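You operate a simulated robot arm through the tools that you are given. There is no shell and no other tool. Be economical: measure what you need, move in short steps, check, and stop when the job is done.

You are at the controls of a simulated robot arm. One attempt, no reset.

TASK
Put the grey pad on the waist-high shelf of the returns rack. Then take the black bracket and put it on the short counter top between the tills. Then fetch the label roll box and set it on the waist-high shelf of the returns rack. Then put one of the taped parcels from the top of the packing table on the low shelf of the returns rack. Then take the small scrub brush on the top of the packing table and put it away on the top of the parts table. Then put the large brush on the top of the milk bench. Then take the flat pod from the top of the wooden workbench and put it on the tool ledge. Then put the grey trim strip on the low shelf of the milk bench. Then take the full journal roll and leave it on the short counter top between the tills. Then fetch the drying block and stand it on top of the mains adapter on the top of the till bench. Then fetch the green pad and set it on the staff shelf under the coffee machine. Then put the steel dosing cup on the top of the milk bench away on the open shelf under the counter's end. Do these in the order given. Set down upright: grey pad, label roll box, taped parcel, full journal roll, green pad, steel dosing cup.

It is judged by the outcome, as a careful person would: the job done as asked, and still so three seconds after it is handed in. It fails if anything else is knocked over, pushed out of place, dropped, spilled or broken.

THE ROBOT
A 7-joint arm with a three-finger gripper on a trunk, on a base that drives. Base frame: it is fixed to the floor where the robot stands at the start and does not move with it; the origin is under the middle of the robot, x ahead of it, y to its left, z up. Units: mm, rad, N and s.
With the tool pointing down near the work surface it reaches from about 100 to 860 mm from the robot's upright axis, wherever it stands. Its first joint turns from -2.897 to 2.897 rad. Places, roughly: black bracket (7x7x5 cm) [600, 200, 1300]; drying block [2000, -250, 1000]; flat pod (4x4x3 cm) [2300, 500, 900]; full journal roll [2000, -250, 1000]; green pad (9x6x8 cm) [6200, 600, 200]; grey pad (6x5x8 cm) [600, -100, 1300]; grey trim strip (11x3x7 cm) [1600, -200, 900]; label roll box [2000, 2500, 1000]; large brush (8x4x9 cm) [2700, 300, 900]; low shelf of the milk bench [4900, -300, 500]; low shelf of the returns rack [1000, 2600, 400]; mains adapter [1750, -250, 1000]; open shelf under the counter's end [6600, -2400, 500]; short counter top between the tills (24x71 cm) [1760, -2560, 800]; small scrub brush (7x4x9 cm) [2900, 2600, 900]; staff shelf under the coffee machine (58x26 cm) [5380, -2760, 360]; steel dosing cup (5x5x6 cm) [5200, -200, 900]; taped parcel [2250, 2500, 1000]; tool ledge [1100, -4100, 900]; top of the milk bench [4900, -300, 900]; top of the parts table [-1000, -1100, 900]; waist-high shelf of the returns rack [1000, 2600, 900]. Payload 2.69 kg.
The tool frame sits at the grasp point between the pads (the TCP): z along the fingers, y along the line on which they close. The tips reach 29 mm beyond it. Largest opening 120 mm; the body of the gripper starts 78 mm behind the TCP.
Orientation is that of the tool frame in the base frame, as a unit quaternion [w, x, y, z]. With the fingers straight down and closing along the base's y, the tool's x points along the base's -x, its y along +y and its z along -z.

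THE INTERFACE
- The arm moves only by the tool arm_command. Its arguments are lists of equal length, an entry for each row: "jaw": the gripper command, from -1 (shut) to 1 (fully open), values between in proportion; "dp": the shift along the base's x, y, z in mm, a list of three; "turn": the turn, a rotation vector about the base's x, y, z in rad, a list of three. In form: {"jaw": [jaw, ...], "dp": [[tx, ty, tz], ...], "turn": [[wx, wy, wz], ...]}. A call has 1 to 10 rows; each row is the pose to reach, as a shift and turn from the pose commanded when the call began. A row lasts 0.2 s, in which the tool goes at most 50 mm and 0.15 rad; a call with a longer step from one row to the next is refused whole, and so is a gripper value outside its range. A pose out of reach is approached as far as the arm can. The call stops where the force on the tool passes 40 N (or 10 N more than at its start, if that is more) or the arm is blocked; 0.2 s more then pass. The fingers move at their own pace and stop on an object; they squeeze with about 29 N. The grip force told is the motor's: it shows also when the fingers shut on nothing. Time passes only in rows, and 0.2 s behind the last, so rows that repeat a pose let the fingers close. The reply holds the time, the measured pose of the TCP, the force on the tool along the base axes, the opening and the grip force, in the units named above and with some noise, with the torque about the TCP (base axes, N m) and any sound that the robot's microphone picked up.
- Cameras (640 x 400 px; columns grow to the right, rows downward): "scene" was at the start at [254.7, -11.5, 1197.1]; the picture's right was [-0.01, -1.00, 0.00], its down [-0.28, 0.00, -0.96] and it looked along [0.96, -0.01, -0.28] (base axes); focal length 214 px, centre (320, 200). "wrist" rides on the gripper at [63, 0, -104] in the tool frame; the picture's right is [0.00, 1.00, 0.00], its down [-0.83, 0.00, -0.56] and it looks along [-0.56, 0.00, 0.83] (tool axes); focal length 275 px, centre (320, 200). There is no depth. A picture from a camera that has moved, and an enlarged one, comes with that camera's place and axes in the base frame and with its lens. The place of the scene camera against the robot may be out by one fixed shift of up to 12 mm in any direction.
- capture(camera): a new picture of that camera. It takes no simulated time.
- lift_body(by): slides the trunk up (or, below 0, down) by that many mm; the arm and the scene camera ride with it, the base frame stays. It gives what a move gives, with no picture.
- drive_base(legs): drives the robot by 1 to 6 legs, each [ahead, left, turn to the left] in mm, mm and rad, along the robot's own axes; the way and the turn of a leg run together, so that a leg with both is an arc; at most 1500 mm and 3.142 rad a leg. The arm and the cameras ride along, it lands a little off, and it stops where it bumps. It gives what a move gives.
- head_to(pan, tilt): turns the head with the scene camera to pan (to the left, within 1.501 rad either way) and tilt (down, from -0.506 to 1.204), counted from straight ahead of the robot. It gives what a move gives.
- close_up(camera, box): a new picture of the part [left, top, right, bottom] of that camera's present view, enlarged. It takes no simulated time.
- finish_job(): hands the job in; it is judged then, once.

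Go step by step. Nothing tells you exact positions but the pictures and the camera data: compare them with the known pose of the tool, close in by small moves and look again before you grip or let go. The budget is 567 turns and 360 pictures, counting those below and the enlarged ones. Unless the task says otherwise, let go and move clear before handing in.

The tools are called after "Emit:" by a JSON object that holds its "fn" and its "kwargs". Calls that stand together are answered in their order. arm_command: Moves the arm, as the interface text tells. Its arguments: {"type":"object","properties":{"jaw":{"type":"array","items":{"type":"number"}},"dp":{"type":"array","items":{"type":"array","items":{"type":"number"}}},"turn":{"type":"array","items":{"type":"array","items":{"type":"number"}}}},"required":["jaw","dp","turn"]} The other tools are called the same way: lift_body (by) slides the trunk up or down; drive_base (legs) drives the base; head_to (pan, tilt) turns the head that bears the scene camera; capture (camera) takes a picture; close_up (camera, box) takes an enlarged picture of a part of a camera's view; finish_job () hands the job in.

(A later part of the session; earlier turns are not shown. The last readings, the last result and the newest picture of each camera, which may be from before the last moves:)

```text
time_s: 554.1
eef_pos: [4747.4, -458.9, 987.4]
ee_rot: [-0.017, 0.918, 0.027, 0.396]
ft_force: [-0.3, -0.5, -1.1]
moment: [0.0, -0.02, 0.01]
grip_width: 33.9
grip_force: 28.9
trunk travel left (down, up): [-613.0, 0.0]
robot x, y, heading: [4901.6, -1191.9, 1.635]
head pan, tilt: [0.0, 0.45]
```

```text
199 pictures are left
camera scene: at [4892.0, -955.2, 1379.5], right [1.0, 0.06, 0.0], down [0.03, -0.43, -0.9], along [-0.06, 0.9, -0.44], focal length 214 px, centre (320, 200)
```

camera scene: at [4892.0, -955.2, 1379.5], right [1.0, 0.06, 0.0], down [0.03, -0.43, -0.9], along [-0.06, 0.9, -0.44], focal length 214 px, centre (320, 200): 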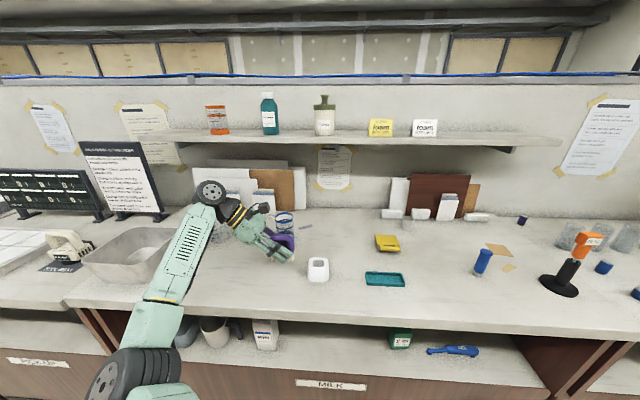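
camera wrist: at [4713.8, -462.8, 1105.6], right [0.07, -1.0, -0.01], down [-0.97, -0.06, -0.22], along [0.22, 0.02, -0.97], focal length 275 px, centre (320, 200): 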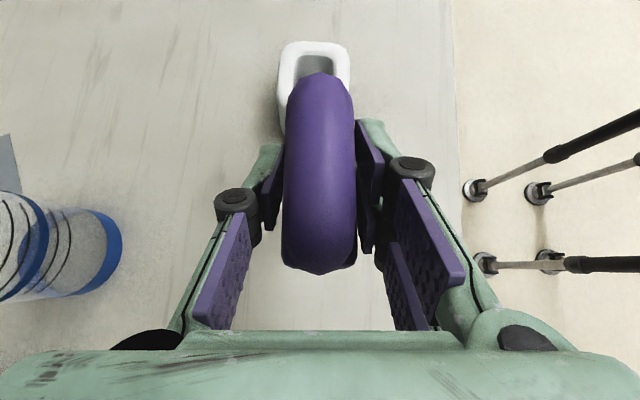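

Emit:
{"fn": "arm_command", "kwargs": {"jaw": [-1, -1, -1, -1, -1, -1, -1, -1, -1, -1], "dp": [[0, 0, -25], [0, 0, -40], [0, 0, -47], [0, 0, -54], [0, 0, -60], [0, 0, -66], [0, 0, -72], [0, 0, -78], [0, 0, -84], [0, 0, -90]], "turn": [[0, 0, 0], [0, 0, 0], [0, 0, 0], [0, 0, 0], [0, 0, 0], [0, 0, 0], [0, 0, 0], [0, 0, 0], [0, 0, 0], [0, 0, 0]]}}

```text
time_s: 556.1
eef_pos: [4745.0, -459.5, 917.3]
ee_rot: [-0.024, 0.916, 0.025, 0.4]
ft_force: [-0.2, -5.7, 16.0]
moment: [-0.53, 0.11, -0.09]
grip_width: 33.7
grip_force: 29.2
trunk travel left (down, up): [-613.0, 0.0]
robot x, y, heading: [4903.4, -1192.1, 1.635]
head pan, tilt: [0.0, 0.45]
stopped in row 9: the force on the tool passed its limit at 46 N (the readings are from after the stop); the commanded pose is now the measured one
```

Emit:
{"fn": "arm_command", "kwargs": {"jaw": [-1, -0.3, -0.1, -0.1, -0.1, -0.1, -0.1, -0.1, -0.1], "dp": [[0, 0, 2], [0, 0, 2], [0, 0, 3], [0, 0, 3], [-2, 0, 5], [-15, 0, 20], [-40, 0, 45], [-70, 0, 75], [-100, 0, 105]], "turn": [[0, 0, 0], [0, 0, 0], [0, 0, 0], [0, 0, 0], [0, 0, 0], [0, 0, 0], [0, 0, 0], [0, 0, 0], [0, 0, 0]]}}

Emit:
{"fn": "close_up", "kwargs": {"camera": "scene", "box": [180, 180, 440, 340]}}

Emit:
{"fn": "close_up", "kwargs": {"camera": "scene", "box": [370, 190, 570, 300]}}

```text
time_s: 558.1
eef_pos: [4646.1, -459.5, 1020.0]
ee_rot: [-0.021, 0.916, 0.025, 0.399]
ft_force: [0.5, 0.8, 0.2]
moment: [-0.01, 0.0, 0.0]
grip_width: 54.0
grip_force: 0.0
trunk travel left (down, up): [-613.0, 0.0]
robot x, y, heading: [4900.2, -1194.3, 1.635]
head pan, tilt: [0.0, 0.45]
```

```text
2.46 times, centred on (310, 260) of scene
camera zoom: at [4892.0, -955.9, 1379.6], right [1.0, 0.06, 0.0], down [0.03, -0.43, -0.9], along [-0.06, 0.9, -0.43], focal length 528 px, centre (345, 52)
```

zoom: 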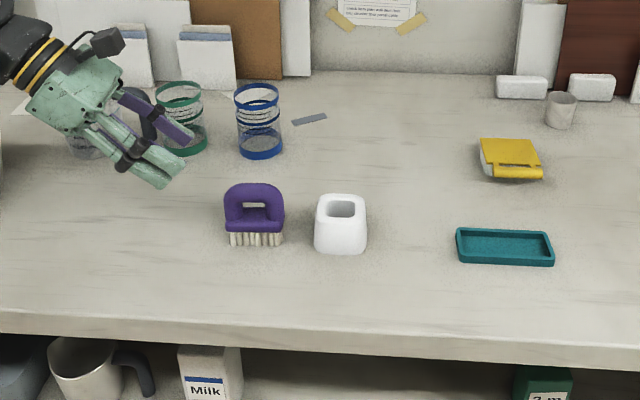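

```text
3.20 times, centred on (470, 245) of scene
camera zoom: at [4892.0, -955.9, 1379.6], right [1.0, 0.06, 0.0], down [0.03, -0.43, -0.9], along [-0.06, 0.9, -0.43], focal length 686 px, centre (-160, 56)
```

zoom: 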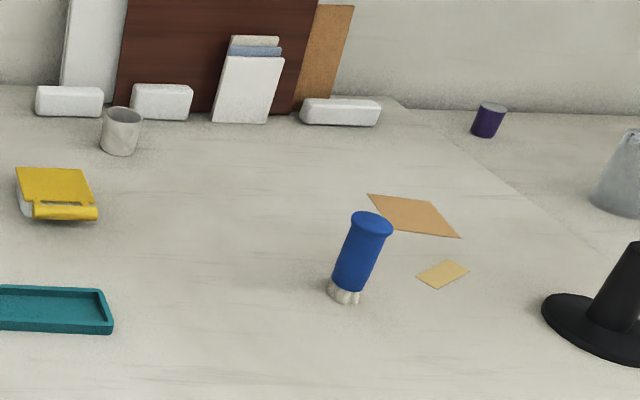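

The large brush stands on the milk bench, and I see the steel dosing cup at the back. Next the flat pod on the workbench; return around the far end.

Emit:
{"fn": "arm_command", "kwargs": {"jaw": [-0.1, -0.1, -0.1], "dp": [[40, -20, 40], [80, -50, 80], [110, -90, 110]], "turn": [[0, 0, 0], [0, 0, 0], [0, 0, 0]]}}

Emit:
{"fn": "drive_base", "kwargs": {"legs": [[0, 0, -0.8], [0, 0, -0.8], [0, 0, -0.8], [0, 0, -0.806], [0, 1020, 0], [0, 1000, 0]]}}

```text
refused: row 1 steps farther than a row can; nothing moved
```

```text
time_s: 582.7
eef_pos: [7142.5, -1951.1, 1020.3]
ee_rot: [-0.4, 0.004, 0.917, -0.009]
ft_force: [-0.1, 0.2, 0.2]
moment: [0.01, -0.02, -0.02]
grip_width: 54.0
grip_force: 0.1
trunk travel left (down, up): [-613.0, 0.0]
robot x, y, heading: [6937.6, -1203.0, -1.571]
head pan, tilt: [0.0, 0.45]
```

Emit:
{"fn": "arm_command", "kwargs": {"jaw": [-0.1, -0.1, -0.1, -0.1], "dp": [[-30, 25, 25], [-60, 50, 50], [-90, 75, 80], [-120, 100, 110]], "turn": [[0, 0, 0], [0, 0, 0], [0, 0, 0], [0, 0, 0]]}}

Emit:
{"fn": "drive_base", "kwargs": {"legs": [[-1200, 0, 0], [-1180, 0, 0], [0, -1450, 0], [0, -1450, 0], [0, -1450, 0]]}}

Emit:
{"fn": "capture", "kwargs": {"camera": "scene"}}

```text
time_s: 583.7
eef_pos: [7020.8, -1850.8, 1129.4]
ee_rot: [-0.399, 0.002, 0.917, -0.009]
ft_force: [-0.2, -0.7, 0.1]
moment: [0.02, 0.0, -0.01]
grip_width: 54.2
grip_force: 0.0
trunk travel left (down, up): [-613.0, 0.0]
robot x, y, heading: [6935.0, -1205.0, -1.571]
head pan, tilt: [0.0, 0.45]
```

```text
time_s: 619.5
eef_pos: [4034.3, 551.5, 1132.7]
ee_rot: [-0.401, -0.012, 0.916, -0.02]
ft_force: [10.0, -3.4, 6.1]
moment: [-0.28, -0.11, 0.38]
grip_width: 60.1
grip_force: 3.4
trunk travel left (down, up): [-613.0, 0.0]
robot x, y, heading: [3930.0, 1196.5, -1.557]
head pan, tilt: [0.0, 0.45]
stopped in leg 5: the force on the tool passed its limit at 44 N (the readings are from after the stop); the commanded pose is now the measured one
```

```text
196 pictures are left
camera scene: at [3940.7, 940.8, 1379.5], right [-1.0, -0.01, 0.0], down [-0.01, 0.43, -0.9], along [0.01, -0.9, -0.43], focal length 214 px, centre (320, 200)
```

scene: 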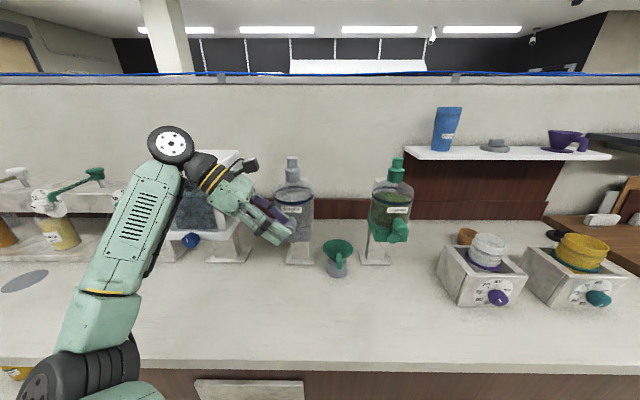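

The gripper bumped a dispenser bottle. I must look closely before moving.

Emit:
{"fn": "close_up", "kwargs": {"camera": "scene", "box": [150, 130, 430, 290]}}

Emit:
{"fn": "capture", "kwargs": {"camera": "wrist"}}

```text
2.29 times, centred on (290, 210) of scene
camera zoom: at [3940.7, 940.8, 1379.5], right [-1.0, -0.01, 0.0], down [-0.01, 0.43, -0.9], along [0.01, -0.9, -0.43], focal length 490 px, centre (389, 177)
```

zoom: 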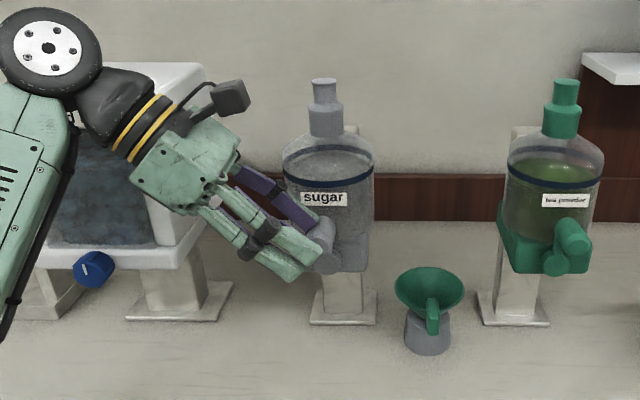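

```text
194 pictures are left
camera wrist: at [4068.3, 554.2, 1248.4], right [-0.04, 1.0, -0.02], down [0.97, 0.03, -0.23], along [-0.23, -0.03, -0.97], focal length 275 px, centre (320, 200)
```

wrist: 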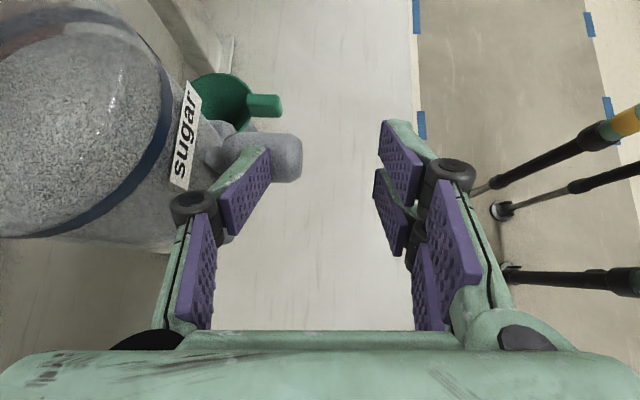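

The dispenser stands intact. Back away (+x), retract the arm over the aisle, then continue.

Emit:
{"fn": "drive_base", "kwargs": {"legs": [[0, 60, 0]]}}

Emit:
{"fn": "arm_command", "kwargs": {"jaw": [-0.1, -0.1, -0.1, -0.1, -0.1, -0.1], "dp": [[0, 40, 10], [0, 80, 20], [0, 120, 40], [0, 160, 60], [0, 200, 80], [0, 220, 90]], "turn": [[0, 0, 0], [0, 0, 0], [0, 0, 0], [0, 0, 0], [0, 0, 0], [0, 0, 0]]}}

Emit:
{"fn": "close_up", "kwargs": {"camera": "scene", "box": [150, 130, 430, 290]}}

```text
time_s: 620.7
eef_pos: [4092.4, 551.8, 1130.1]
ee_rot: [-0.401, -0.01, 0.916, -0.017]
ft_force: [0.2, 0.3, -0.1]
moment: [0.01, -0.01, 0.0]
grip_width: 53.9
grip_force: 0.0
trunk travel left (down, up): [-613.0, 0.0]
robot x, y, heading: [3990.8, 1201.1, -1.563]
head pan, tilt: [0.0, 0.45]
```

```text
time_s: 622.1
eef_pos: [4091.9, 774.5, 1219.9]
ee_rot: [-0.4, -0.01, 0.916, -0.017]
ft_force: [0.0, 0.3, -0.6]
moment: [-0.02, 0.0, 0.03]
grip_width: 54.2
grip_force: 0.1
trunk travel left (down, up): [-613.0, 0.0]
robot x, y, heading: [3991.0, 1200.6, -1.558]
head pan, tilt: [0.0, 0.45]
```

```text
2.29 times, centred on (290, 210) of scene
camera zoom: at [3999.2, 941.3, 1379.6], right [-1.0, -0.01, 0.0], down [0.0, 0.44, -0.9], along [0.01, -0.9, -0.44], focal length 490 px, centre (389, 177)
```

zoom: 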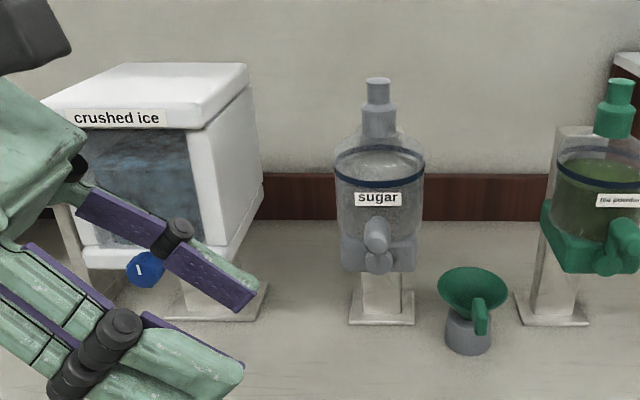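

Emit:
{"fn": "drive_base", "kwargs": {"legs": [[0, -1000, 0], [0, -640, 0]]}}

Emit:
{"fn": "capture", "kwargs": {"camera": "wrist"}}

Emit:
{"fn": "capture", "kwargs": {"camera": "scene"}}

```text
time_s: 635.1
eef_pos: [2458.0, 772.4, 1219.6]
ee_rot: [-0.401, -0.005, 0.916, -0.015]
ft_force: [-0.1, 0.1, 1.1]
moment: [-0.01, 0.0, -0.02]
grip_width: 53.9
grip_force: 0.0
trunk travel left (down, up): [-613.0, 0.0]
robot x, y, heading: [2363.3, 1202.2, -1.574]
head pan, tilt: [0.0, 0.45]
```

```text
192 pictures are left
camera wrist: at [2492.1, 774.3, 1337.1], right [-0.02, 1.0, -0.02], down [0.97, 0.02, -0.23], along [-0.23, -0.03, -0.97], focal length 275 px, centre (320, 200)
```

wrist: 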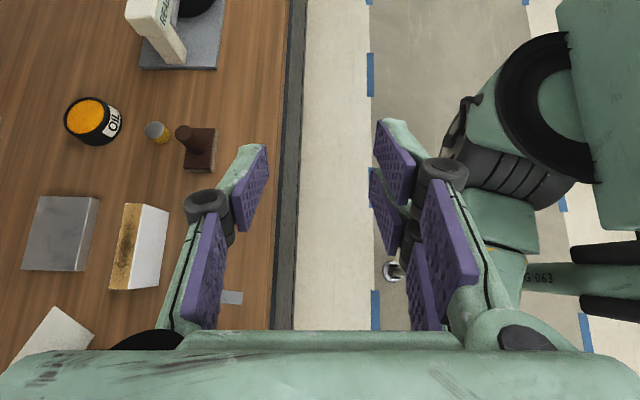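

```text
191 pictures are left
camera scene: at [2367.9, 942.1, 1379.6], right [-1.0, 0.0, 0.0], down [0.0, 0.44, -0.9], along [0.0, -0.9, -0.44], focal length 214 px, centre (320, 200)
```

scene: 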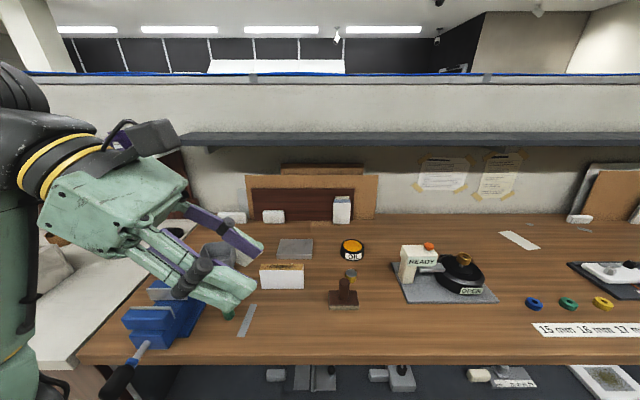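

Emit:
{"fn": "close_up", "kwargs": {"camera": "wrist", "box": [40, 80, 260, 220]}}

Emit:
{"fn": "close_up", "kwargs": {"camera": "scene", "box": [240, 200, 420, 320]}}

```text
2.86 times, centred on (150, 150) of wrist
camera zoom: at [2492.1, 774.3, 1337.1], right [-0.02, 1.0, -0.02], down [0.97, 0.02, -0.23], along [-0.23, -0.03, -0.97], focal length 786 px, centre (806, 343)
```

zoom: 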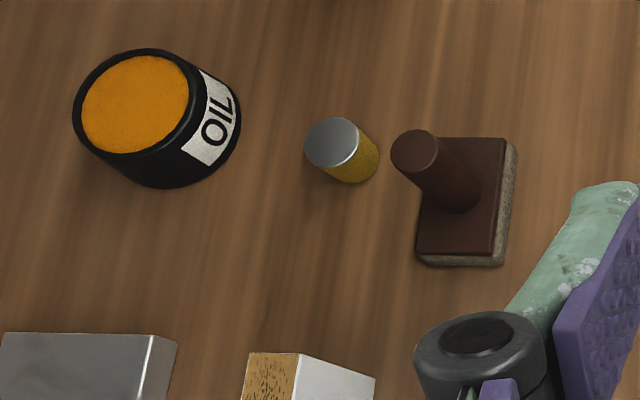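

```text
3.33 times, centred on (330, 260) of scene
camera zoom: at [2367.9, 942.1, 1379.6], right [-1.0, 0.0, 0.0], down [0.0, 0.44, -0.9], along [0.0, -0.9, -0.44], focal length 715 px, centre (287, 0)
```

zoom: 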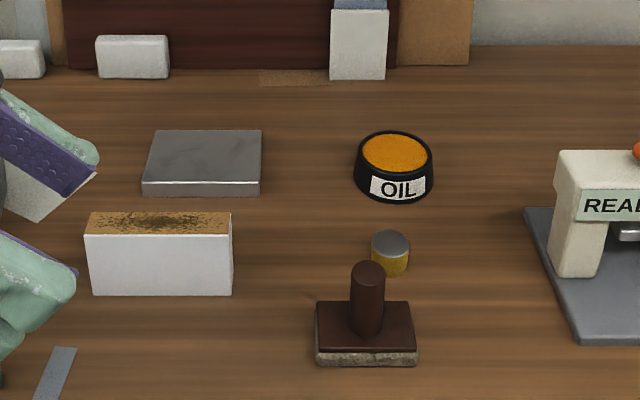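

The flat pod must be the small yellow jar with a silver lid at ≈(2270, 467), 34 mm wide; the brown one is a stamp-like pad. Approaching it.

Emit:
{"fn": "drive_base", "kwargs": {"legs": [[130, -120, 0]]}}

Emit:
{"fn": "arm_command", "kwargs": {"jaw": [-0.2, -0.2, -0.2, -0.2, -0.2], "dp": [[-10, -35, -20], [-20, -70, -50], [-30, -105, -80], [-40, -140, -110], [-58, -175, -120]], "turn": [[0, 0, 0], [0, 0, 0], [0, 0, 0], [0, 0, 0], [0, 0, 0]]}}

Emit:
{"fn": "capture", "kwargs": {"camera": "wrist"}}

```text
time_s: 636.7
eef_pos: [2338.2, 640.9, 1219.3]
ee_rot: [-0.401, -0.006, 0.916, -0.016]
ft_force: [0.9, -0.3, -0.5]
moment: [0.02, -0.03, 0.01]
grip_width: 53.9
grip_force: 0.1
trunk travel left (down, up): [-613.0, 0.0]
robot x, y, heading: [2245.2, 1071.3, -1.573]
head pan, tilt: [0.0, 0.45]
```

```text
time_s: 637.9
eef_pos: [2281.2, 464.6, 1098.0]
ee_rot: [-0.4, -0.005, 0.916, -0.015]
ft_force: [0.6, -0.5, 0.1]
moment: [0.01, -0.02, -0.04]
grip_width: 48.0
grip_force: 0.1
trunk travel left (down, up): [-613.0, 0.0]
robot x, y, heading: [2245.2, 1067.6, -1.572]
head pan, tilt: [0.0, 0.45]
```

```text
188 pictures are left
camera wrist: at [2314.3, 467.1, 1215.5], right [-0.02, 1.0, -0.02], down [0.97, 0.02, -0.23], along [-0.23, -0.03, -0.97], focal length 275 px, centre (320, 200)
```

wrist: 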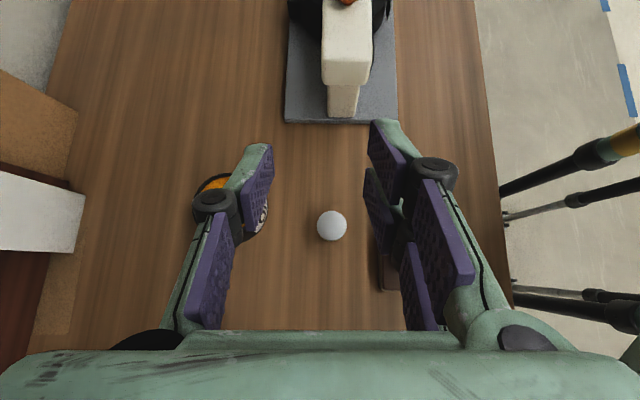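

Emit:
{"fn": "arm_command", "kwargs": {"jaw": [-0.2, -0.2, -0.2, -0.2], "dp": [[-1, 3, -45], [-2, 5, -90], [-2, 7, -130], [-2, 8, -150]], "turn": [[0, 0, 0], [0, 0, 0], [0, 0, 0], [0, 0, 0]]}}

Emit:
{"fn": "capture", "kwargs": {"camera": "wrist"}}

Emit:
{"fn": "close_up", "kwargs": {"camera": "scene", "box": [190, 200, 420, 360]}}

```text
time_s: 638.6
eef_pos: [2253.4, 473.3, 1049.4]
ee_rot: [-0.31, 0.039, 0.948, -0.06]
ft_force: [0.4, 0.1, -0.1]
moment: [-0.03, -0.01, 0.01]
grip_width: 47.8
grip_force: 0.0
trunk travel left (down, up): [-613.0, 0.0]
robot x, y, heading: [2241.4, 1066.9, -1.585]
head pan, tilt: [0.0, 0.45]
stopped in row 3: the arm was blocked; the commanded pose is now the measured one
```

```text
187 pictures are left
camera wrist: at [2264.8, 488.1, 1169.4], right [0.03, 0.99, -0.14], down [1.0, -0.04, -0.04], along [-0.04, -0.13, -0.99], focal length 275 px, centre (320, 200)
```

wrist: 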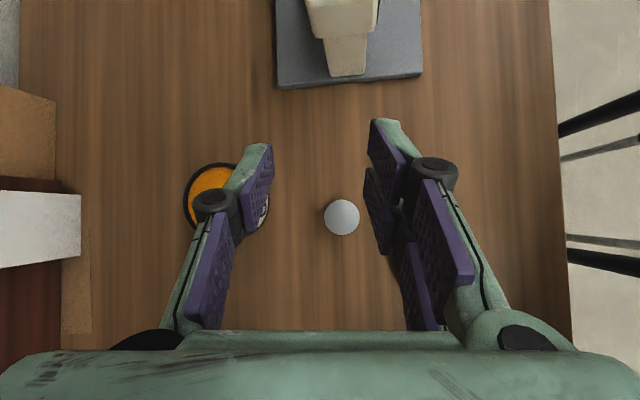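

```text
2.50 times, centred on (305, 280) of scene
camera zoom: at [2233.4, 818.0, 1381.5], right [-1.0, 0.01, -0.01], down [0.01, 0.43, -0.9], along [-0.01, -0.9, -0.43], focal length 536 px, centre (358, 0)
```

zoom: 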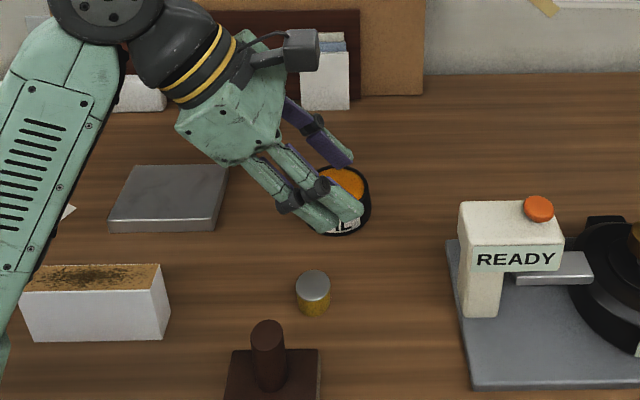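

The arm was blocked by something. Let me see the elbow.

Emit:
{"fn": "head_to", "kwargs": {"pan": 0.5, "tilt": 0.6}}

Emit:
{"fn": "capture", "kwargs": {"camera": "scene"}}

```text
time_s: 639.5
eef_pos: [2254.6, 472.5, 1047.9]
ee_rot: [-0.309, 0.036, 0.949, -0.058]
ft_force: [0.1, 0.3, -0.4]
moment: [0.0, 0.0, -0.01]
grip_width: 48.1
grip_force: 0.0
trunk travel left (down, up): [-613.0, 0.0]
robot x, y, heading: [2246.8, 1066.3, -1.581]
head pan, tilt: [0.499, 0.6]
```

```text
185 pictures are left
camera scene: at [2274.3, 829.3, 1368.4], right [-0.88, -0.47, -0.01], down [-0.26, 0.49, -0.83], along [0.39, -0.73, -0.56], focal length 214 px, centre (320, 200)
```

scene: 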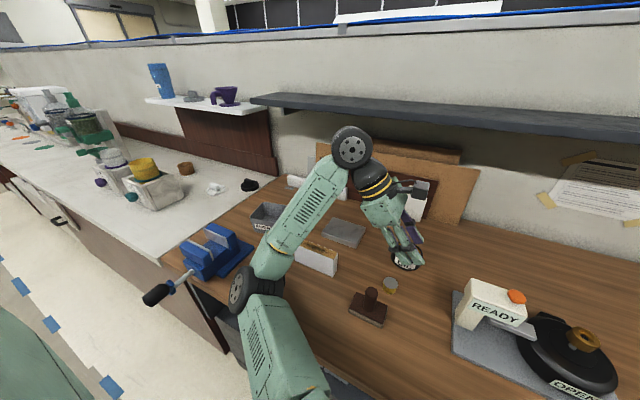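

The elbow sagged onto the bench edge. I'll raise the arm, restore the orientation, and use a longer reach from farther back.

Emit:
{"fn": "arm_command", "kwargs": {"jaw": [-0.2, -0.2, -0.2], "dp": [[8, 0, 30], [16, 0, 60], [25, 0, 90]], "turn": [[0.045, 0.064, 0.007], [0.09, 0.128, 0.014], [0.135, 0.193, 0.02]]}}

Emit:
{"fn": "drive_base", "kwargs": {"legs": [[-190, -100, 0]]}}

Emit:
{"fn": "arm_command", "kwargs": {"jaw": [-0.2, -0.2, -0.2, -0.2, -0.2], "dp": [[20, -38, 0], [40, -76, 0], [60, -114, 0], [80, -152, 0], [98, -190, 0]], "turn": [[0, 0, 0], [0, 0, 0], [0, 0, 0], [0, 0, 0], [0, 0, 0]]}}

Emit:
{"fn": "capture", "kwargs": {"camera": "scene"}}

Emit:
{"fn": "capture", "kwargs": {"camera": "wrist"}}

```text
time_s: 640.3
eef_pos: [2290.9, 467.6, 1129.1]
ee_rot: [-0.411, -0.006, 0.912, 0.004]
ft_force: [0.7, 0.6, 0.1]
moment: [0.06, -0.03, 0.0]
grip_width: 48.1
grip_force: 0.1
trunk travel left (down, up): [-613.0, 0.0]
robot x, y, heading: [2239.5, 1064.8, -1.579]
head pan, tilt: [0.499, 0.6]
```

```text
time_s: 642.0
eef_pos: [2192.1, 657.7, 1130.4]
ee_rot: [-0.41, -0.005, 0.912, 0.004]
ft_force: [0.3, 0.1, -0.6]
moment: [0.0, -0.01, 0.02]
grip_width: 47.8
grip_force: 0.0
trunk travel left (down, up): [-613.0, 0.0]
robot x, y, heading: [2141.0, 1256.3, -1.578]
head pan, tilt: [0.499, 0.6]
```

```text
time_s: 643.2
eef_pos: [2288.7, 466.8, 1130.0]
ee_rot: [-0.409, -0.004, 0.912, 0.004]
ft_force: [-0.1, 0.4, 0.1]
moment: [0.0, -0.01, 0.01]
grip_width: 48.0
grip_force: 0.2
trunk travel left (down, up): [-613.0, 0.0]
robot x, y, heading: [2142.1, 1255.0, -1.587]
head pan, tilt: [0.499, 0.6]
```

```text
184 pictures are left
camera scene: at [2187.2, 1011.5, 1366.0], right [-0.88, -0.47, 0.0], down [-0.27, 0.5, -0.83], along [0.39, -0.73, -0.56], focal length 214 px, centre (320, 200)
```

scene: 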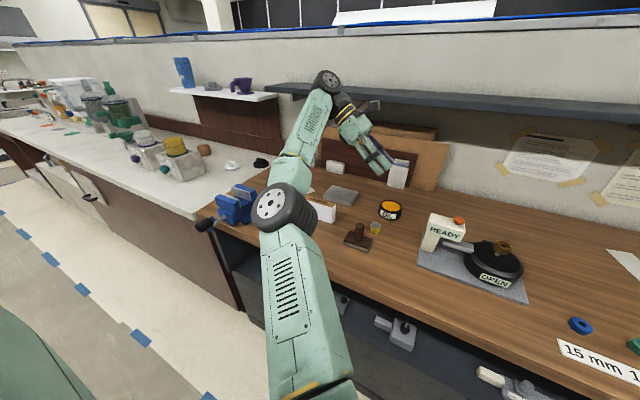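

```text
183 pictures are left
camera wrist: at [2325.2, 464.7, 1246.3], right [-0.01, 1.0, 0.01], down [0.97, 0.01, -0.25], along [-0.25, 0.01, -0.97], focal length 275 px, centre (320, 200)
```

wrist: 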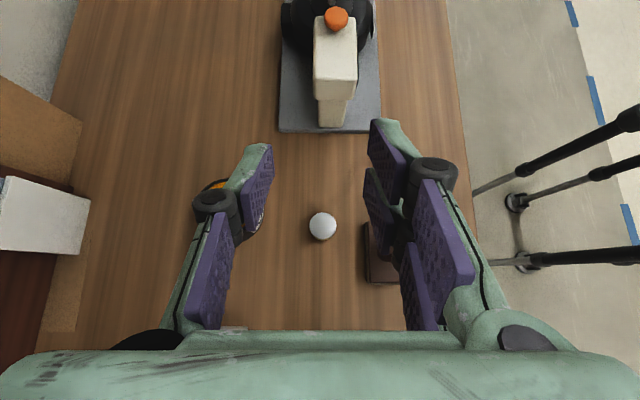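

Emit:
{"fn": "arm_command", "kwargs": {"jaw": [-0.2, -0.2, -0.2, -0.2], "dp": [[-3, 1, -45], [-6, 2, -90], [-9, 3, -130], [-10, 4, -165]], "turn": [[0, 0, 0], [0, 0, 0], [0, 0, 0], [0, 0, 0]]}}

Emit:
{"fn": "capture", "kwargs": {"camera": "scene"}}

Emit:
{"fn": "capture", "kwargs": {"camera": "wrist"}}

```text
time_s: 644.2
eef_pos: [2280.3, 472.0, 965.0]
ee_rot: [-0.411, -0.004, 0.912, 0.005]
ft_force: [0.5, 0.3, 0.1]
moment: [0.0, 0.01, 0.0]
grip_width: 47.9
grip_force: 0.1
trunk travel left (down, up): [-613.0, 0.0]
robot x, y, heading: [2143.2, 1258.1, -1.581]
head pan, tilt: [0.499, 0.6]
```

```text
182 pictures are left
camera scene: at [2187.8, 1011.3, 1366.0], right [-0.88, -0.47, 0.0], down [-0.27, 0.5, -0.82], along [0.39, -0.73, -0.57], focal length 214 px, centre (320, 200)
```

scene: 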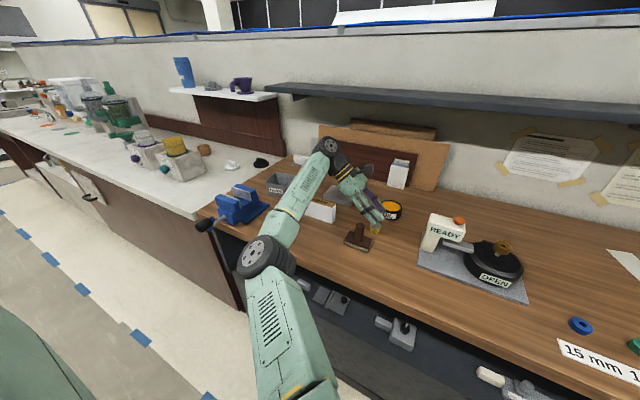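

```text
181 pictures are left
camera wrist: at [2316.4, 469.7, 1082.3], right [-0.01, 1.0, 0.02], down [0.97, 0.01, -0.25], along [-0.25, 0.01, -0.97], focal length 275 px, centre (320, 200)
```

wrist: 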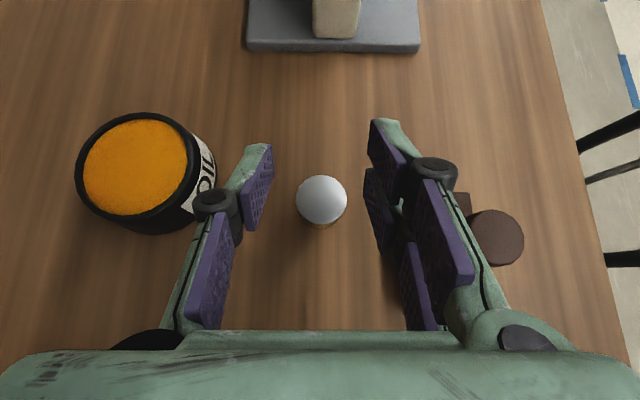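

Emit:
{"fn": "arm_command", "kwargs": {"jaw": [-0.2, -0.2, -0.2, -1, -1, -1], "dp": [[0, 1, -30], [0, 1, -55], [0, 1, -64], [0, 1, -64], [0, 1, -64], [0, 1, -64]], "turn": [[0, 0, 0], [0, 0, 0], [0, 0, 0], [0, 0, 0], [0, 0, 0], [0, 0, 0]]}}

Emit:
{"fn": "capture", "kwargs": {"camera": "wrist"}}

```text
time_s: 645.0
eef_pos: [2281.2, 474.0, 915.4]
ee_rot: [-0.415, -0.001, 0.91, -0.001]
ft_force: [1.4, 15.7, 20.5]
moment: [1.07, 0.11, -0.11]
grip_width: 44.8
grip_force: 9.6
trunk travel left (down, up): [-613.0, 0.0]
robot x, y, heading: [2144.9, 1257.7, -1.581]
head pan, tilt: [0.499, 0.6]
stopped in row 4: the force on the tool passed its limit at 46 N (the readings are from after the stop); the commanded pose is now the measured one
```

```text
180 pictures are left
camera wrist: at [2318.6, 473.8, 1031.3], right [-0.01, 1.0, 0.0], down [0.96, 0.01, -0.26], along [-0.26, 0.0, -0.96], focal length 275 px, centre (320, 200)
```

wrist: 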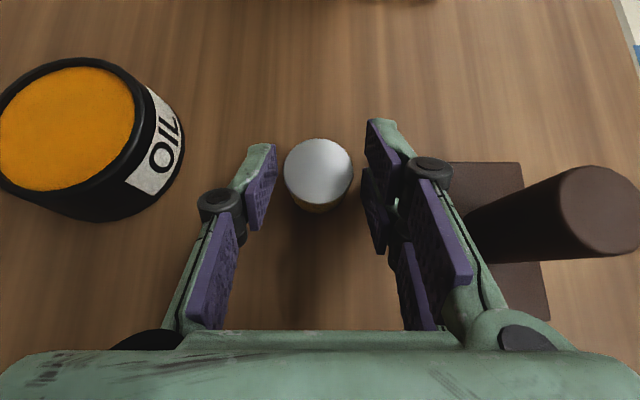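

Contact at the fingertips (bench is a bit higher than assumed). I'll raise 7 mm and close there.

Emit:
{"fn": "arm_command", "kwargs": {"jaw": [-0.2, -0.2, -0.2, -1, -1, -1, -1], "dp": [[0, 0, 2], [0, 0, 4], [0, 0, 4], [0, 0, 4], [0, 0, 4], [0, 0, 4], [0, 0, 4]], "turn": [[0, 0, 0], [0, 0, 0], [0, 0, 0], [0, 0, 0], [0, 0, 0], [0, 0, 0], [0, 0, 0]]}}

Emit:
{"fn": "capture", "kwargs": {"camera": "wrist"}}

```text
time_s: 646.6
eef_pos: [2282.2, 473.1, 915.3]
ee_rot: [-0.413, -0.002, 0.911, -0.001]
ft_force: [0.6, 2.7, 6.2]
moment: [0.22, -0.01, -0.07]
grip_width: 32.0
grip_force: 29.4
trunk travel left (down, up): [-613.0, 0.0]
robot x, y, heading: [2141.9, 1257.3, -1.574]
head pan, tilt: [0.499, 0.6]
```

```text
179 pictures are left
camera wrist: at [2318.3, 471.5, 1031.6], right [-0.01, 1.0, 0.0], down [0.97, 0.01, -0.26], along [-0.26, 0.0, -0.97], focal length 275 px, centre (320, 200)
```

wrist: 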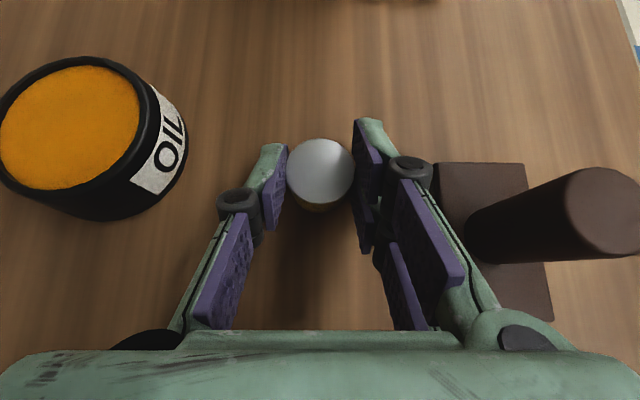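

Gripped. Lift and verify.

Emit:
{"fn": "arm_command", "kwargs": {"jaw": [-1, -1, -1, -1, -1, -1], "dp": [[0, 0, 10], [0, 0, 40], [0, 0, 85], [0, 0, 130], [0, 0, 175], [0, 0, 200]], "turn": [[0, 0, 0], [0, 0, 0], [0, 0, 0], [0, 0, 0], [0, 0, 0], [0, 0, 0]]}}

Emit:
{"fn": "capture", "kwargs": {"camera": "wrist"}}

Emit:
{"fn": "close_up", "kwargs": {"camera": "scene", "box": [220, 80, 500, 280]}}

```text
time_s: 648.0
eef_pos: [2282.8, 473.7, 1114.7]
ee_rot: [-0.413, -0.002, 0.911, 0.0]
ft_force: [-0.3, 0.4, -0.8]
moment: [-0.02, -0.01, 0.02]
grip_width: 32.2
grip_force: 28.7
trunk travel left (down, up): [-613.0, 0.0]
robot x, y, heading: [2142.7, 1255.4, -1.583]
head pan, tilt: [0.499, 0.6]
```

```text
178 pictures are left
camera wrist: at [2319.6, 472.4, 1230.7], right [-0.01, 1.0, 0.0], down [0.97, 0.01, -0.26], along [-0.26, 0.0, -0.97], focal length 275 px, centre (320, 200)
```

wrist: 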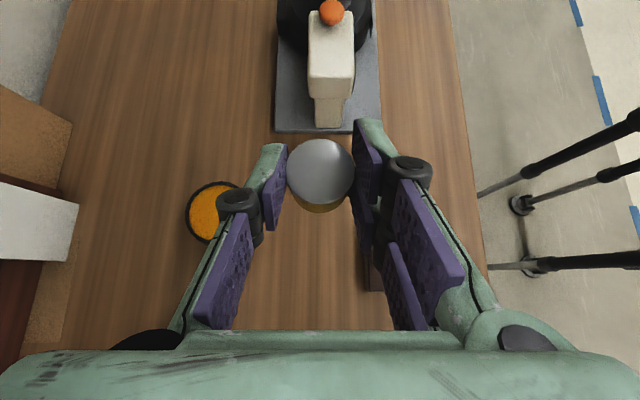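

```text
2.00 times, centred on (360, 180) of scene
camera zoom: at [2187.7, 1011.7, 1366.0], right [-0.88, -0.47, 0.0], down [-0.27, 0.5, -0.83], along [0.39, -0.73, -0.56], focal length 429 px, centre (240, 240)
```

zoom: 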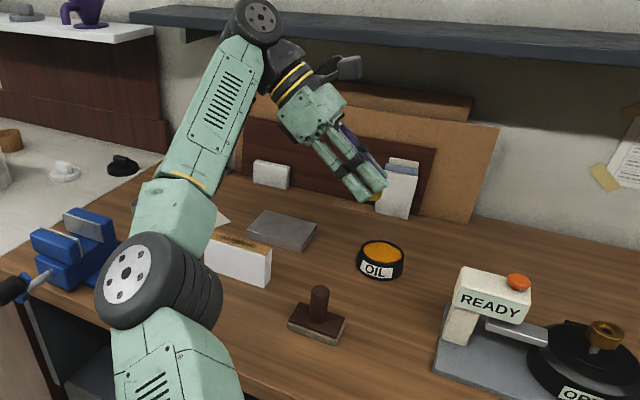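

Held. Retract over the aisle and travel to the tool ledge by the near end.

Emit:
{"fn": "arm_command", "kwargs": {"jaw": [-1, -1, -1, -1, -1, -1], "dp": [[-10, 45, 10], [-20, 90, 20], [-30, 135, 30], [-40, 180, 40], [-40, 225, 50], [-40, 260, 50]], "turn": [[0, 0, 0], [0, 0, 0], [0, 0, 0], [0, 0, 0], [0, 0, 0], [0, 0, 0]]}}

Emit:
{"fn": "drive_base", "kwargs": {"legs": [[0, -1200, 0], [0, -1210, 0], [1300, 0, 0], [1250, 0, 0]]}}

Emit:
{"fn": "head_to", "kwargs": {"pan": 0.2, "tilt": 0.3}}

Emit:
{"fn": "capture", "kwargs": {"camera": "scene"}}

```text
time_s: 649.4
eef_pos: [2240.9, 733.1, 1163.0]
ee_rot: [-0.413, -0.003, 0.911, -0.001]
ft_force: [-0.5, 0.6, 0.2]
moment: [-0.01, 0.02, 0.03]
grip_width: 32.1
grip_force: 29.1
trunk travel left (down, up): [-613.0, 0.0]
robot x, y, heading: [2139.8, 1256.9, -1.581]
head pan, tilt: [0.499, 0.6]
```

```text
time_s: 680.4
eef_pos: [-246.0, -1762.3, 1163.1]
ee_rot: [-0.413, -0.002, 0.911, 0.0]
ft_force: [-0.3, 0.5, -0.2]
moment: [0.02, 0.0, -0.04]
grip_width: 31.7
grip_force: 29.3
trunk travel left (down, up): [-613.0, 0.0]
robot x, y, heading: [-342.4, -1239.9, -1.581]
head pan, tilt: [0.499, 0.6]
```

```text
time_s: 681.2
eef_pos: [-246.5, -1762.8, 1162.6]
ee_rot: [-0.413, -0.001, 0.911, 0.0]
ft_force: [0.5, 0.3, -0.4]
moment: [-0.02, 0.03, -0.05]
grip_width: 31.8
grip_force: 29.1
trunk travel left (down, up): [-613.0, 0.0]
robot x, y, heading: [-344.3, -1235.2, -1.583]
head pan, tilt: [0.201, 0.3]
```

```text
176 pictures are left
camera scene: at [-321.3, -1496.7, 1393.5], right [-0.98, -0.19, 0.0], down [-0.06, 0.29, -0.96], along [0.18, -0.94, -0.3], focal length 214 px, centre (320, 200)
```

scene: 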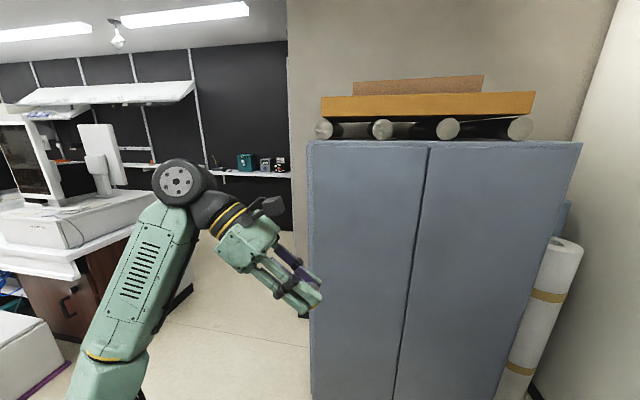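

Emit:
{"fn": "drive_base", "kwargs": {"legs": [[0, 880, 0]]}}

Emit:
{"fn": "head_to", "kwargs": {"pan": 0, "tilt": 0.3}}

Emit:
{"fn": "capture", "kwargs": {"camera": "scene"}}

```text
time_s: 688.5
eef_pos: [652.7, -1770.2, 1163.1]
ee_rot: [-0.413, -0.004, 0.911, -0.002]
ft_force: [-0.4, 0.9, -1.0]
moment: [0.01, -0.03, -0.02]
grip_width: 31.8
grip_force: 29.1
trunk travel left (down, up): [-613.0, 0.0]
robot x, y, heading: [549.4, -1245.4, -1.575]
head pan, tilt: [0.201, 0.3]
```

```text
time_s: 689.2
eef_pos: [652.9, -1770.3, 1162.5]
ee_rot: [-0.414, -0.004, 0.91, -0.002]
ft_force: [1.0, 0.5, -0.5]
moment: [0.0, 0.0, 0.01]
grip_width: 31.9
grip_force: 29.7
trunk travel left (down, up): [-613.0, 0.0]
robot x, y, heading: [554.2, -1251.5, -1.575]
head pan, tilt: [0.0, 0.3]
```

```text
175 pictures are left
camera scene: at [555.5, -1506.0, 1393.5], right [-1.0, 0.0, 0.0], down [0.0, 0.3, -0.96], along [0.0, -0.96, -0.3], focal length 214 px, centre (320, 200)
```

scene: 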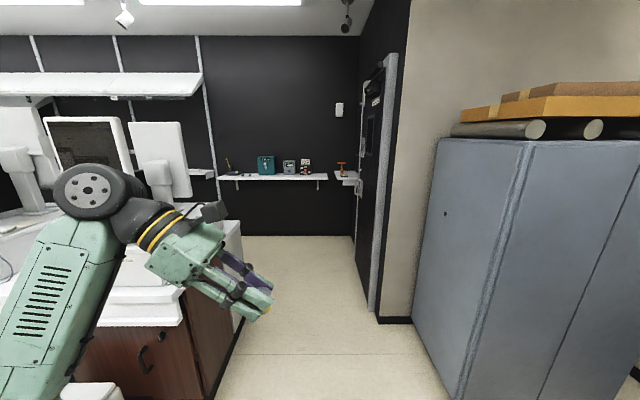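

The tool ledge is on the far wall. Driving up the corridor past the counter end.

Emit:
{"fn": "drive_base", "kwargs": {"legs": [[1000, 0, 0.005], [800, 0, 0]]}}

Emit:
{"fn": "head_to", "kwargs": {"pan": 0.3, "tilt": 0.4}}

Emit:
{"fn": "capture", "kwargs": {"camera": "scene"}}

Emit:
{"fn": "capture", "kwargs": {"camera": "wrist"}}

```text
time_s: 698.4
eef_pos: [677.8, -3586.2, 1162.9]
ee_rot: [-0.413, -0.016, 0.911, -0.007]
ft_force: [-0.8, -0.5, -0.3]
moment: [-0.01, -0.01, 0.02]
grip_width: 31.8
grip_force: 28.9
trunk travel left (down, up): [-613.0, 0.0]
robot x, y, heading: [561.9, -3065.6, -1.551]
head pan, tilt: [0.0, 0.3]
```

```text
time_s: 699.1
eef_pos: [678.3, -3587.1, 1162.2]
ee_rot: [-0.414, -0.016, 0.91, -0.007]
ft_force: [-0.6, -0.4, -1.0]
moment: [0.02, -0.02, -0.01]
grip_width: 32.0
grip_force: 28.9
trunk travel left (down, up): [-613.0, 0.0]
robot x, y, heading: [563.5, -3069.6, -1.548]
head pan, tilt: [0.3, 0.4]
```

```text
174 pictures are left
camera scene: at [601.4, -3319.7, 1384.3], right [-0.95, -0.31, 0.0], down [-0.12, 0.37, -0.92], along [0.29, -0.87, -0.39], focal length 214 px, centre (320, 200)
```

scene: 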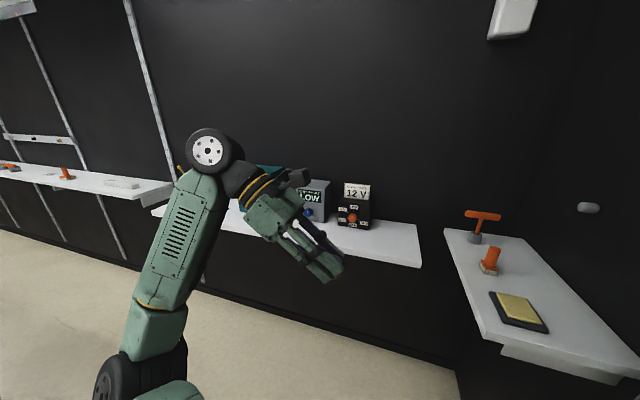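

```text
173 pictures are left
camera wrist: at [714.8, -3586.5, 1279.4], right [-0.04, 1.0, 0.0], down [0.96, 0.04, -0.26], along [-0.26, -0.01, -0.97], focal length 275 px, centre (320, 200)
```

wrist: 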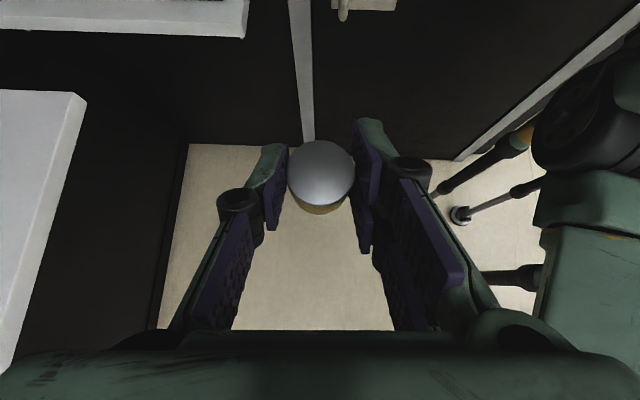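

The middle ledge (x≈460–1700, z≈900) is the tool ledge; its right end (x≈480–660) is free. I'll turn the tool to point at the wall and approach.

Emit:
{"fn": "arm_command", "kwargs": {"jaw": [-1, -1, -1, -1, -1, -1, -1, -1, -1, -1], "dp": [[-10, 0, 0], [-20, 0, 0], [-30, 0, 0], [-40, 0, 0], [-50, 0, 0], [-60, 0, 0], [-70, 0, 0], [-80, 0, 0], [-90, 0, 0], [-90, 0, 0]], "turn": [[0, 0, 0.15], [0, 0, 0.3], [0, 0, 0.45], [0, 0, 0.6], [0, 0, 0.75], [0, 0, 0.9], [0, 0, 1.05], [0, 0, 1.2], [0, 0, 1.35], [0, 0, 1.5]]}}

Emit:
{"fn": "capture", "kwargs": {"camera": "scene"}}

Emit:
{"fn": "capture", "kwargs": {"camera": "wrist"}}

```text
time_s: 701.4
eef_pos: [586.4, -3587.4, 1162.3]
ee_rot: [-0.297, -0.633, 0.655, -0.286]
ft_force: [0.0, -0.5, -0.2]
moment: [-0.02, -0.02, -0.02]
grip_width: 31.7
grip_force: 29.1
trunk travel left (down, up): [-613.0, 0.0]
robot x, y, heading: [562.2, -3066.5, -1.549]
head pan, tilt: [0.3, 0.4]
```

```text
172 pictures are left
camera scene: at [601.1, -3319.5, 1384.3], right [-0.95, -0.32, 0.0], down [-0.12, 0.37, -0.92], along [0.29, -0.87, -0.39], focal length 214 px, centre (320, 200)
```

scene: 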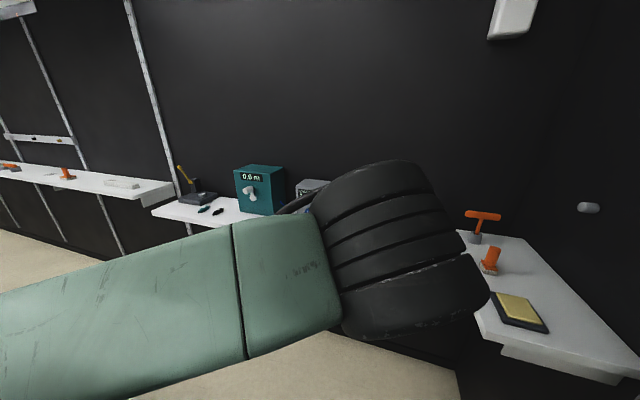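

```text
171 pictures are left
camera wrist: at [588.6, -3550.8, 1278.6], right [-1.0, 0.03, 0.0], down [0.03, 0.97, -0.26], along [-0.01, -0.26, -0.97], focal length 275 px, centre (320, 200)
```

wrist: 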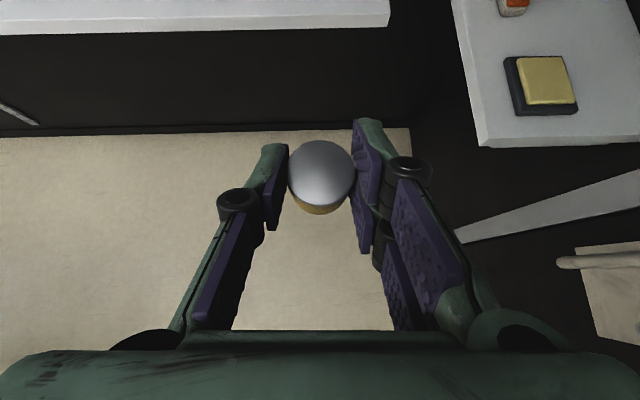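

Emit:
{"fn": "drive_base", "kwargs": {"legs": [[270, 0, -0.02]]}}

Emit:
{"fn": "arm_command", "kwargs": {"jaw": [-1, -1, -1, -1, -1, -1], "dp": [[-2, -10, -35], [-4, -20, -70], [-5, -40, -105], [-5, -60, -140], [-5, -80, -160], [-5, -100, -175]], "turn": [[0, 0, 0], [0, 0, 0], [0, 0, 0], [0, 0, 0], [0, 0, 0], [0, 0, 0]]}}

Emit:
{"fn": "capture", "kwargs": {"camera": "wrist"}}

Emit:
{"fn": "capture", "kwargs": {"camera": "scene"}}

```text
time_s: 703.2
eef_pos: [578.9, -3853.8, 1163.0]
ee_rot: [-0.301, -0.625, 0.662, -0.283]
ft_force: [0.2, 0.0, 0.2]
moment: [0.0, -0.01, 0.0]
grip_width: 31.9
grip_force: 28.2
trunk travel left (down, up): [-613.0, 0.0]
robot x, y, heading: [565.8, -3330.7, -1.572]
head pan, tilt: [0.3, 0.4]
```

```text
time_s: 704.6
eef_pos: [570.4, -3980.6, 997.8]
ee_rot: [-0.302, -0.626, 0.662, -0.281]
ft_force: [-0.3, 0.3, -0.2]
moment: [0.0, -0.01, -0.01]
grip_width: 31.7
grip_force: 28.8
out of reach, approached as far as the arm can: row 2, 3, 4, 5, 6
trunk travel left (down, up): [-613.0, 0.0]
robot x, y, heading: [569.2, -3328.4, -1.57]
head pan, tilt: [0.3, 0.4]
```

```text
170 pictures are left
camera wrist: at [575.0, -3944.2, 1114.6], right [-1.0, 0.06, 0.01], down [0.05, 0.96, -0.26], along [-0.02, -0.26, -0.97], focal length 275 px, centre (320, 200)
```

wrist: 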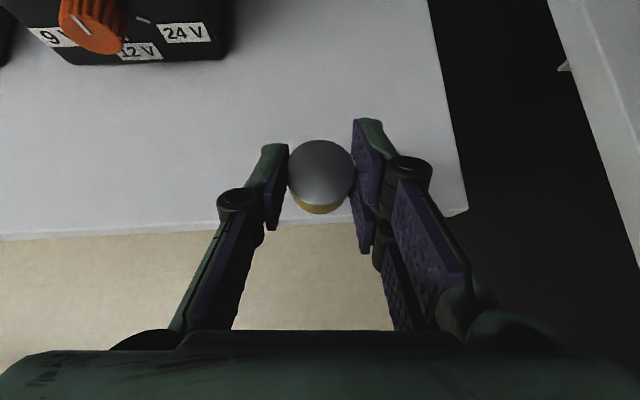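

```text
169 pictures are left
camera scene: at [598.6, -3585.6, 1384.2], right [-0.96, -0.29, 0.0], down [-0.11, 0.37, -0.92], along [0.27, -0.88, -0.39], focal length 214 px, centre (320, 200)
```

scene: 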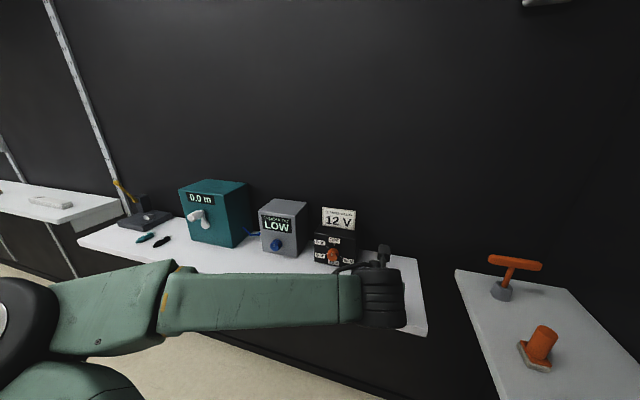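

Emit:
{"fn": "drive_base", "kwargs": {"legs": [[66, 0, 0]]}}

Emit:
{"fn": "arm_command", "kwargs": {"jaw": [-1, -1, -1, -1], "dp": [[0, 0, -12], [0, 0, -24], [0, 0, -34], [0, 0, -40]], "turn": [[0, 0, 0], [0, 0, 0], [0, 0, 0], [0, 0, 0]]}}

Emit:
{"fn": "capture", "kwargs": {"camera": "wrist"}}

```text
time_s: 705.6
eef_pos: [572.4, -4046.8, 996.8]
ee_rot: [-0.301, -0.627, 0.662, -0.28]
ft_force: [-0.1, -0.4, -1.2]
moment: [-0.01, -0.02, 0.0]
grip_width: 31.7
grip_force: 28.2
trunk travel left (down, up): [-613.0, 0.0]
robot x, y, heading: [564.4, -3397.2, -1.573]
head pan, tilt: [0.3, 0.4]
```

```text
time_s: 706.6
eef_pos: [575.8, -4057.8, 964.8]
ee_rot: [-0.302, -0.626, 0.662, -0.28]
ft_force: [-0.4, 0.1, -0.1]
moment: [-0.03, 0.0, -0.04]
grip_width: 31.8
grip_force: 28.9
out of reach, approached as far as the arm can: row 1, 2, 3, 4
trunk travel left (down, up): [-613.0, 0.0]
robot x, y, heading: [565.2, -3398.5, -1.575]
head pan, tilt: [0.3, 0.4]
```

```text
168 pictures are left
camera wrist: at [577.4, -4022.8, 1081.4], right [-1.0, 0.06, 0.01], down [0.05, 0.97, -0.26], along [-0.02, -0.25, -0.97], focal length 275 px, centre (320, 200)
```

wrist: 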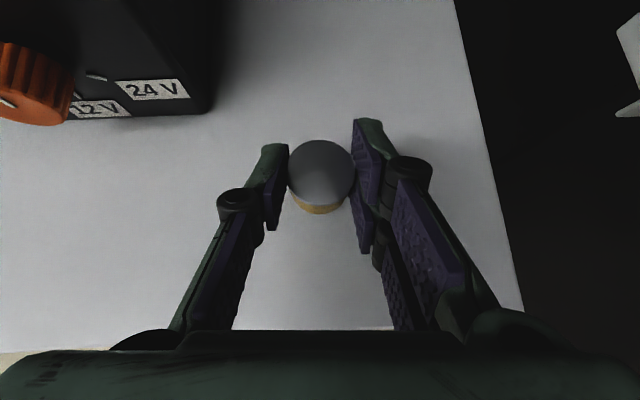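

A joint limit is near, so I'll lower the rest with the trunk in small steps.

Emit:
{"fn": "lift_body", "kwargs": {"by": -15}}

Emit:
{"fn": "lift_body", "kwargs": {"by": -6}}

Emit:
{"fn": "close_up", "kwargs": {"camera": "wrist", "box": [230, 110, 410, 240]}}

```text
time_s: 707.3
eef_pos: [574.7, -4057.7, 949.6]
ee_rot: [-0.301, -0.627, 0.662, -0.279]
ft_force: [0.3, -0.6, -1.1]
moment: [0.01, -0.06, 0.02]
grip_width: 31.6
grip_force: 28.9
trunk travel left (down, up): [-598.0, 15.0]
robot x, y, heading: [564.0, -3394.5, -1.571]
head pan, tilt: [0.3, 0.4]
```

```text
time_s: 707.8
eef_pos: [574.6, -4057.9, 943.6]
ee_rot: [-0.302, -0.627, 0.662, -0.28]
ft_force: [0.4, -0.1, -0.7]
moment: [-0.01, -0.04, -0.01]
grip_width: 31.7
grip_force: 29.1
trunk travel left (down, up): [-592.0, 21.0]
robot x, y, heading: [564.6, -3394.3, -1.571]
head pan, tilt: [0.3, 0.4]
```

```text
3.08 times, centred on (320, 175) of wrist
camera zoom: at [577.4, -4022.7, 1060.6], right [-1.0, 0.06, 0.01], down [0.05, 0.97, -0.26], along [-0.02, -0.25, -0.97], focal length 847 px, centre (320, 277)
```

zoom: 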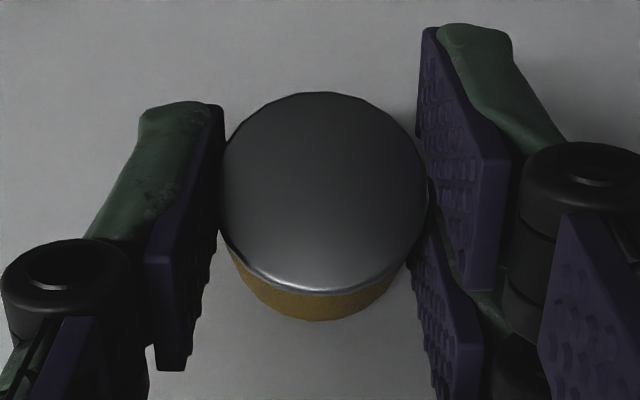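

Emit:
{"fn": "lift_body", "kwargs": {"by": -5}}

Emit:
{"fn": "lift_body", "kwargs": {"by": -4}}

Emit:
{"fn": "lift_body", "kwargs": {"by": -4}}

```text
time_s: 708.4
eef_pos: [574.0, -4057.8, 938.3]
ee_rot: [-0.303, -0.626, 0.662, -0.281]
ft_force: [-1.1, 0.0, -0.2]
moment: [0.0, -0.02, 0.0]
grip_width: 31.7
grip_force: 28.9
trunk travel left (down, up): [-587.0, 26.0]
robot x, y, heading: [569.3, -3396.4, -1.572]
head pan, tilt: [0.3, 0.4]
```

```text
time_s: 708.9
eef_pos: [573.1, -4058.9, 934.7]
ee_rot: [-0.302, -0.626, 0.662, -0.28]
ft_force: [0.5, -0.5, 1.3]
moment: [0.01, 0.04, -0.01]
grip_width: 31.4
grip_force: 29.6
trunk travel left (down, up): [-583.0, 30.0]
robot x, y, heading: [565.7, -3395.9, -1.575]
head pan, tilt: [0.3, 0.4]
```

```text
time_s: 709.4
eef_pos: [574.0, -4057.1, 934.3]
ee_rot: [-0.304, -0.624, 0.662, -0.282]
ft_force: [1.8, 2.9, 27.3]
moment: [-0.03, 0.37, -0.09]
grip_width: 31.6
grip_force: 29.0
trunk travel left (down, up): [-579.0, 34.0]
robot x, y, heading: [566.9, -3397.5, -1.572]
head pan, tilt: [0.3, 0.4]
```

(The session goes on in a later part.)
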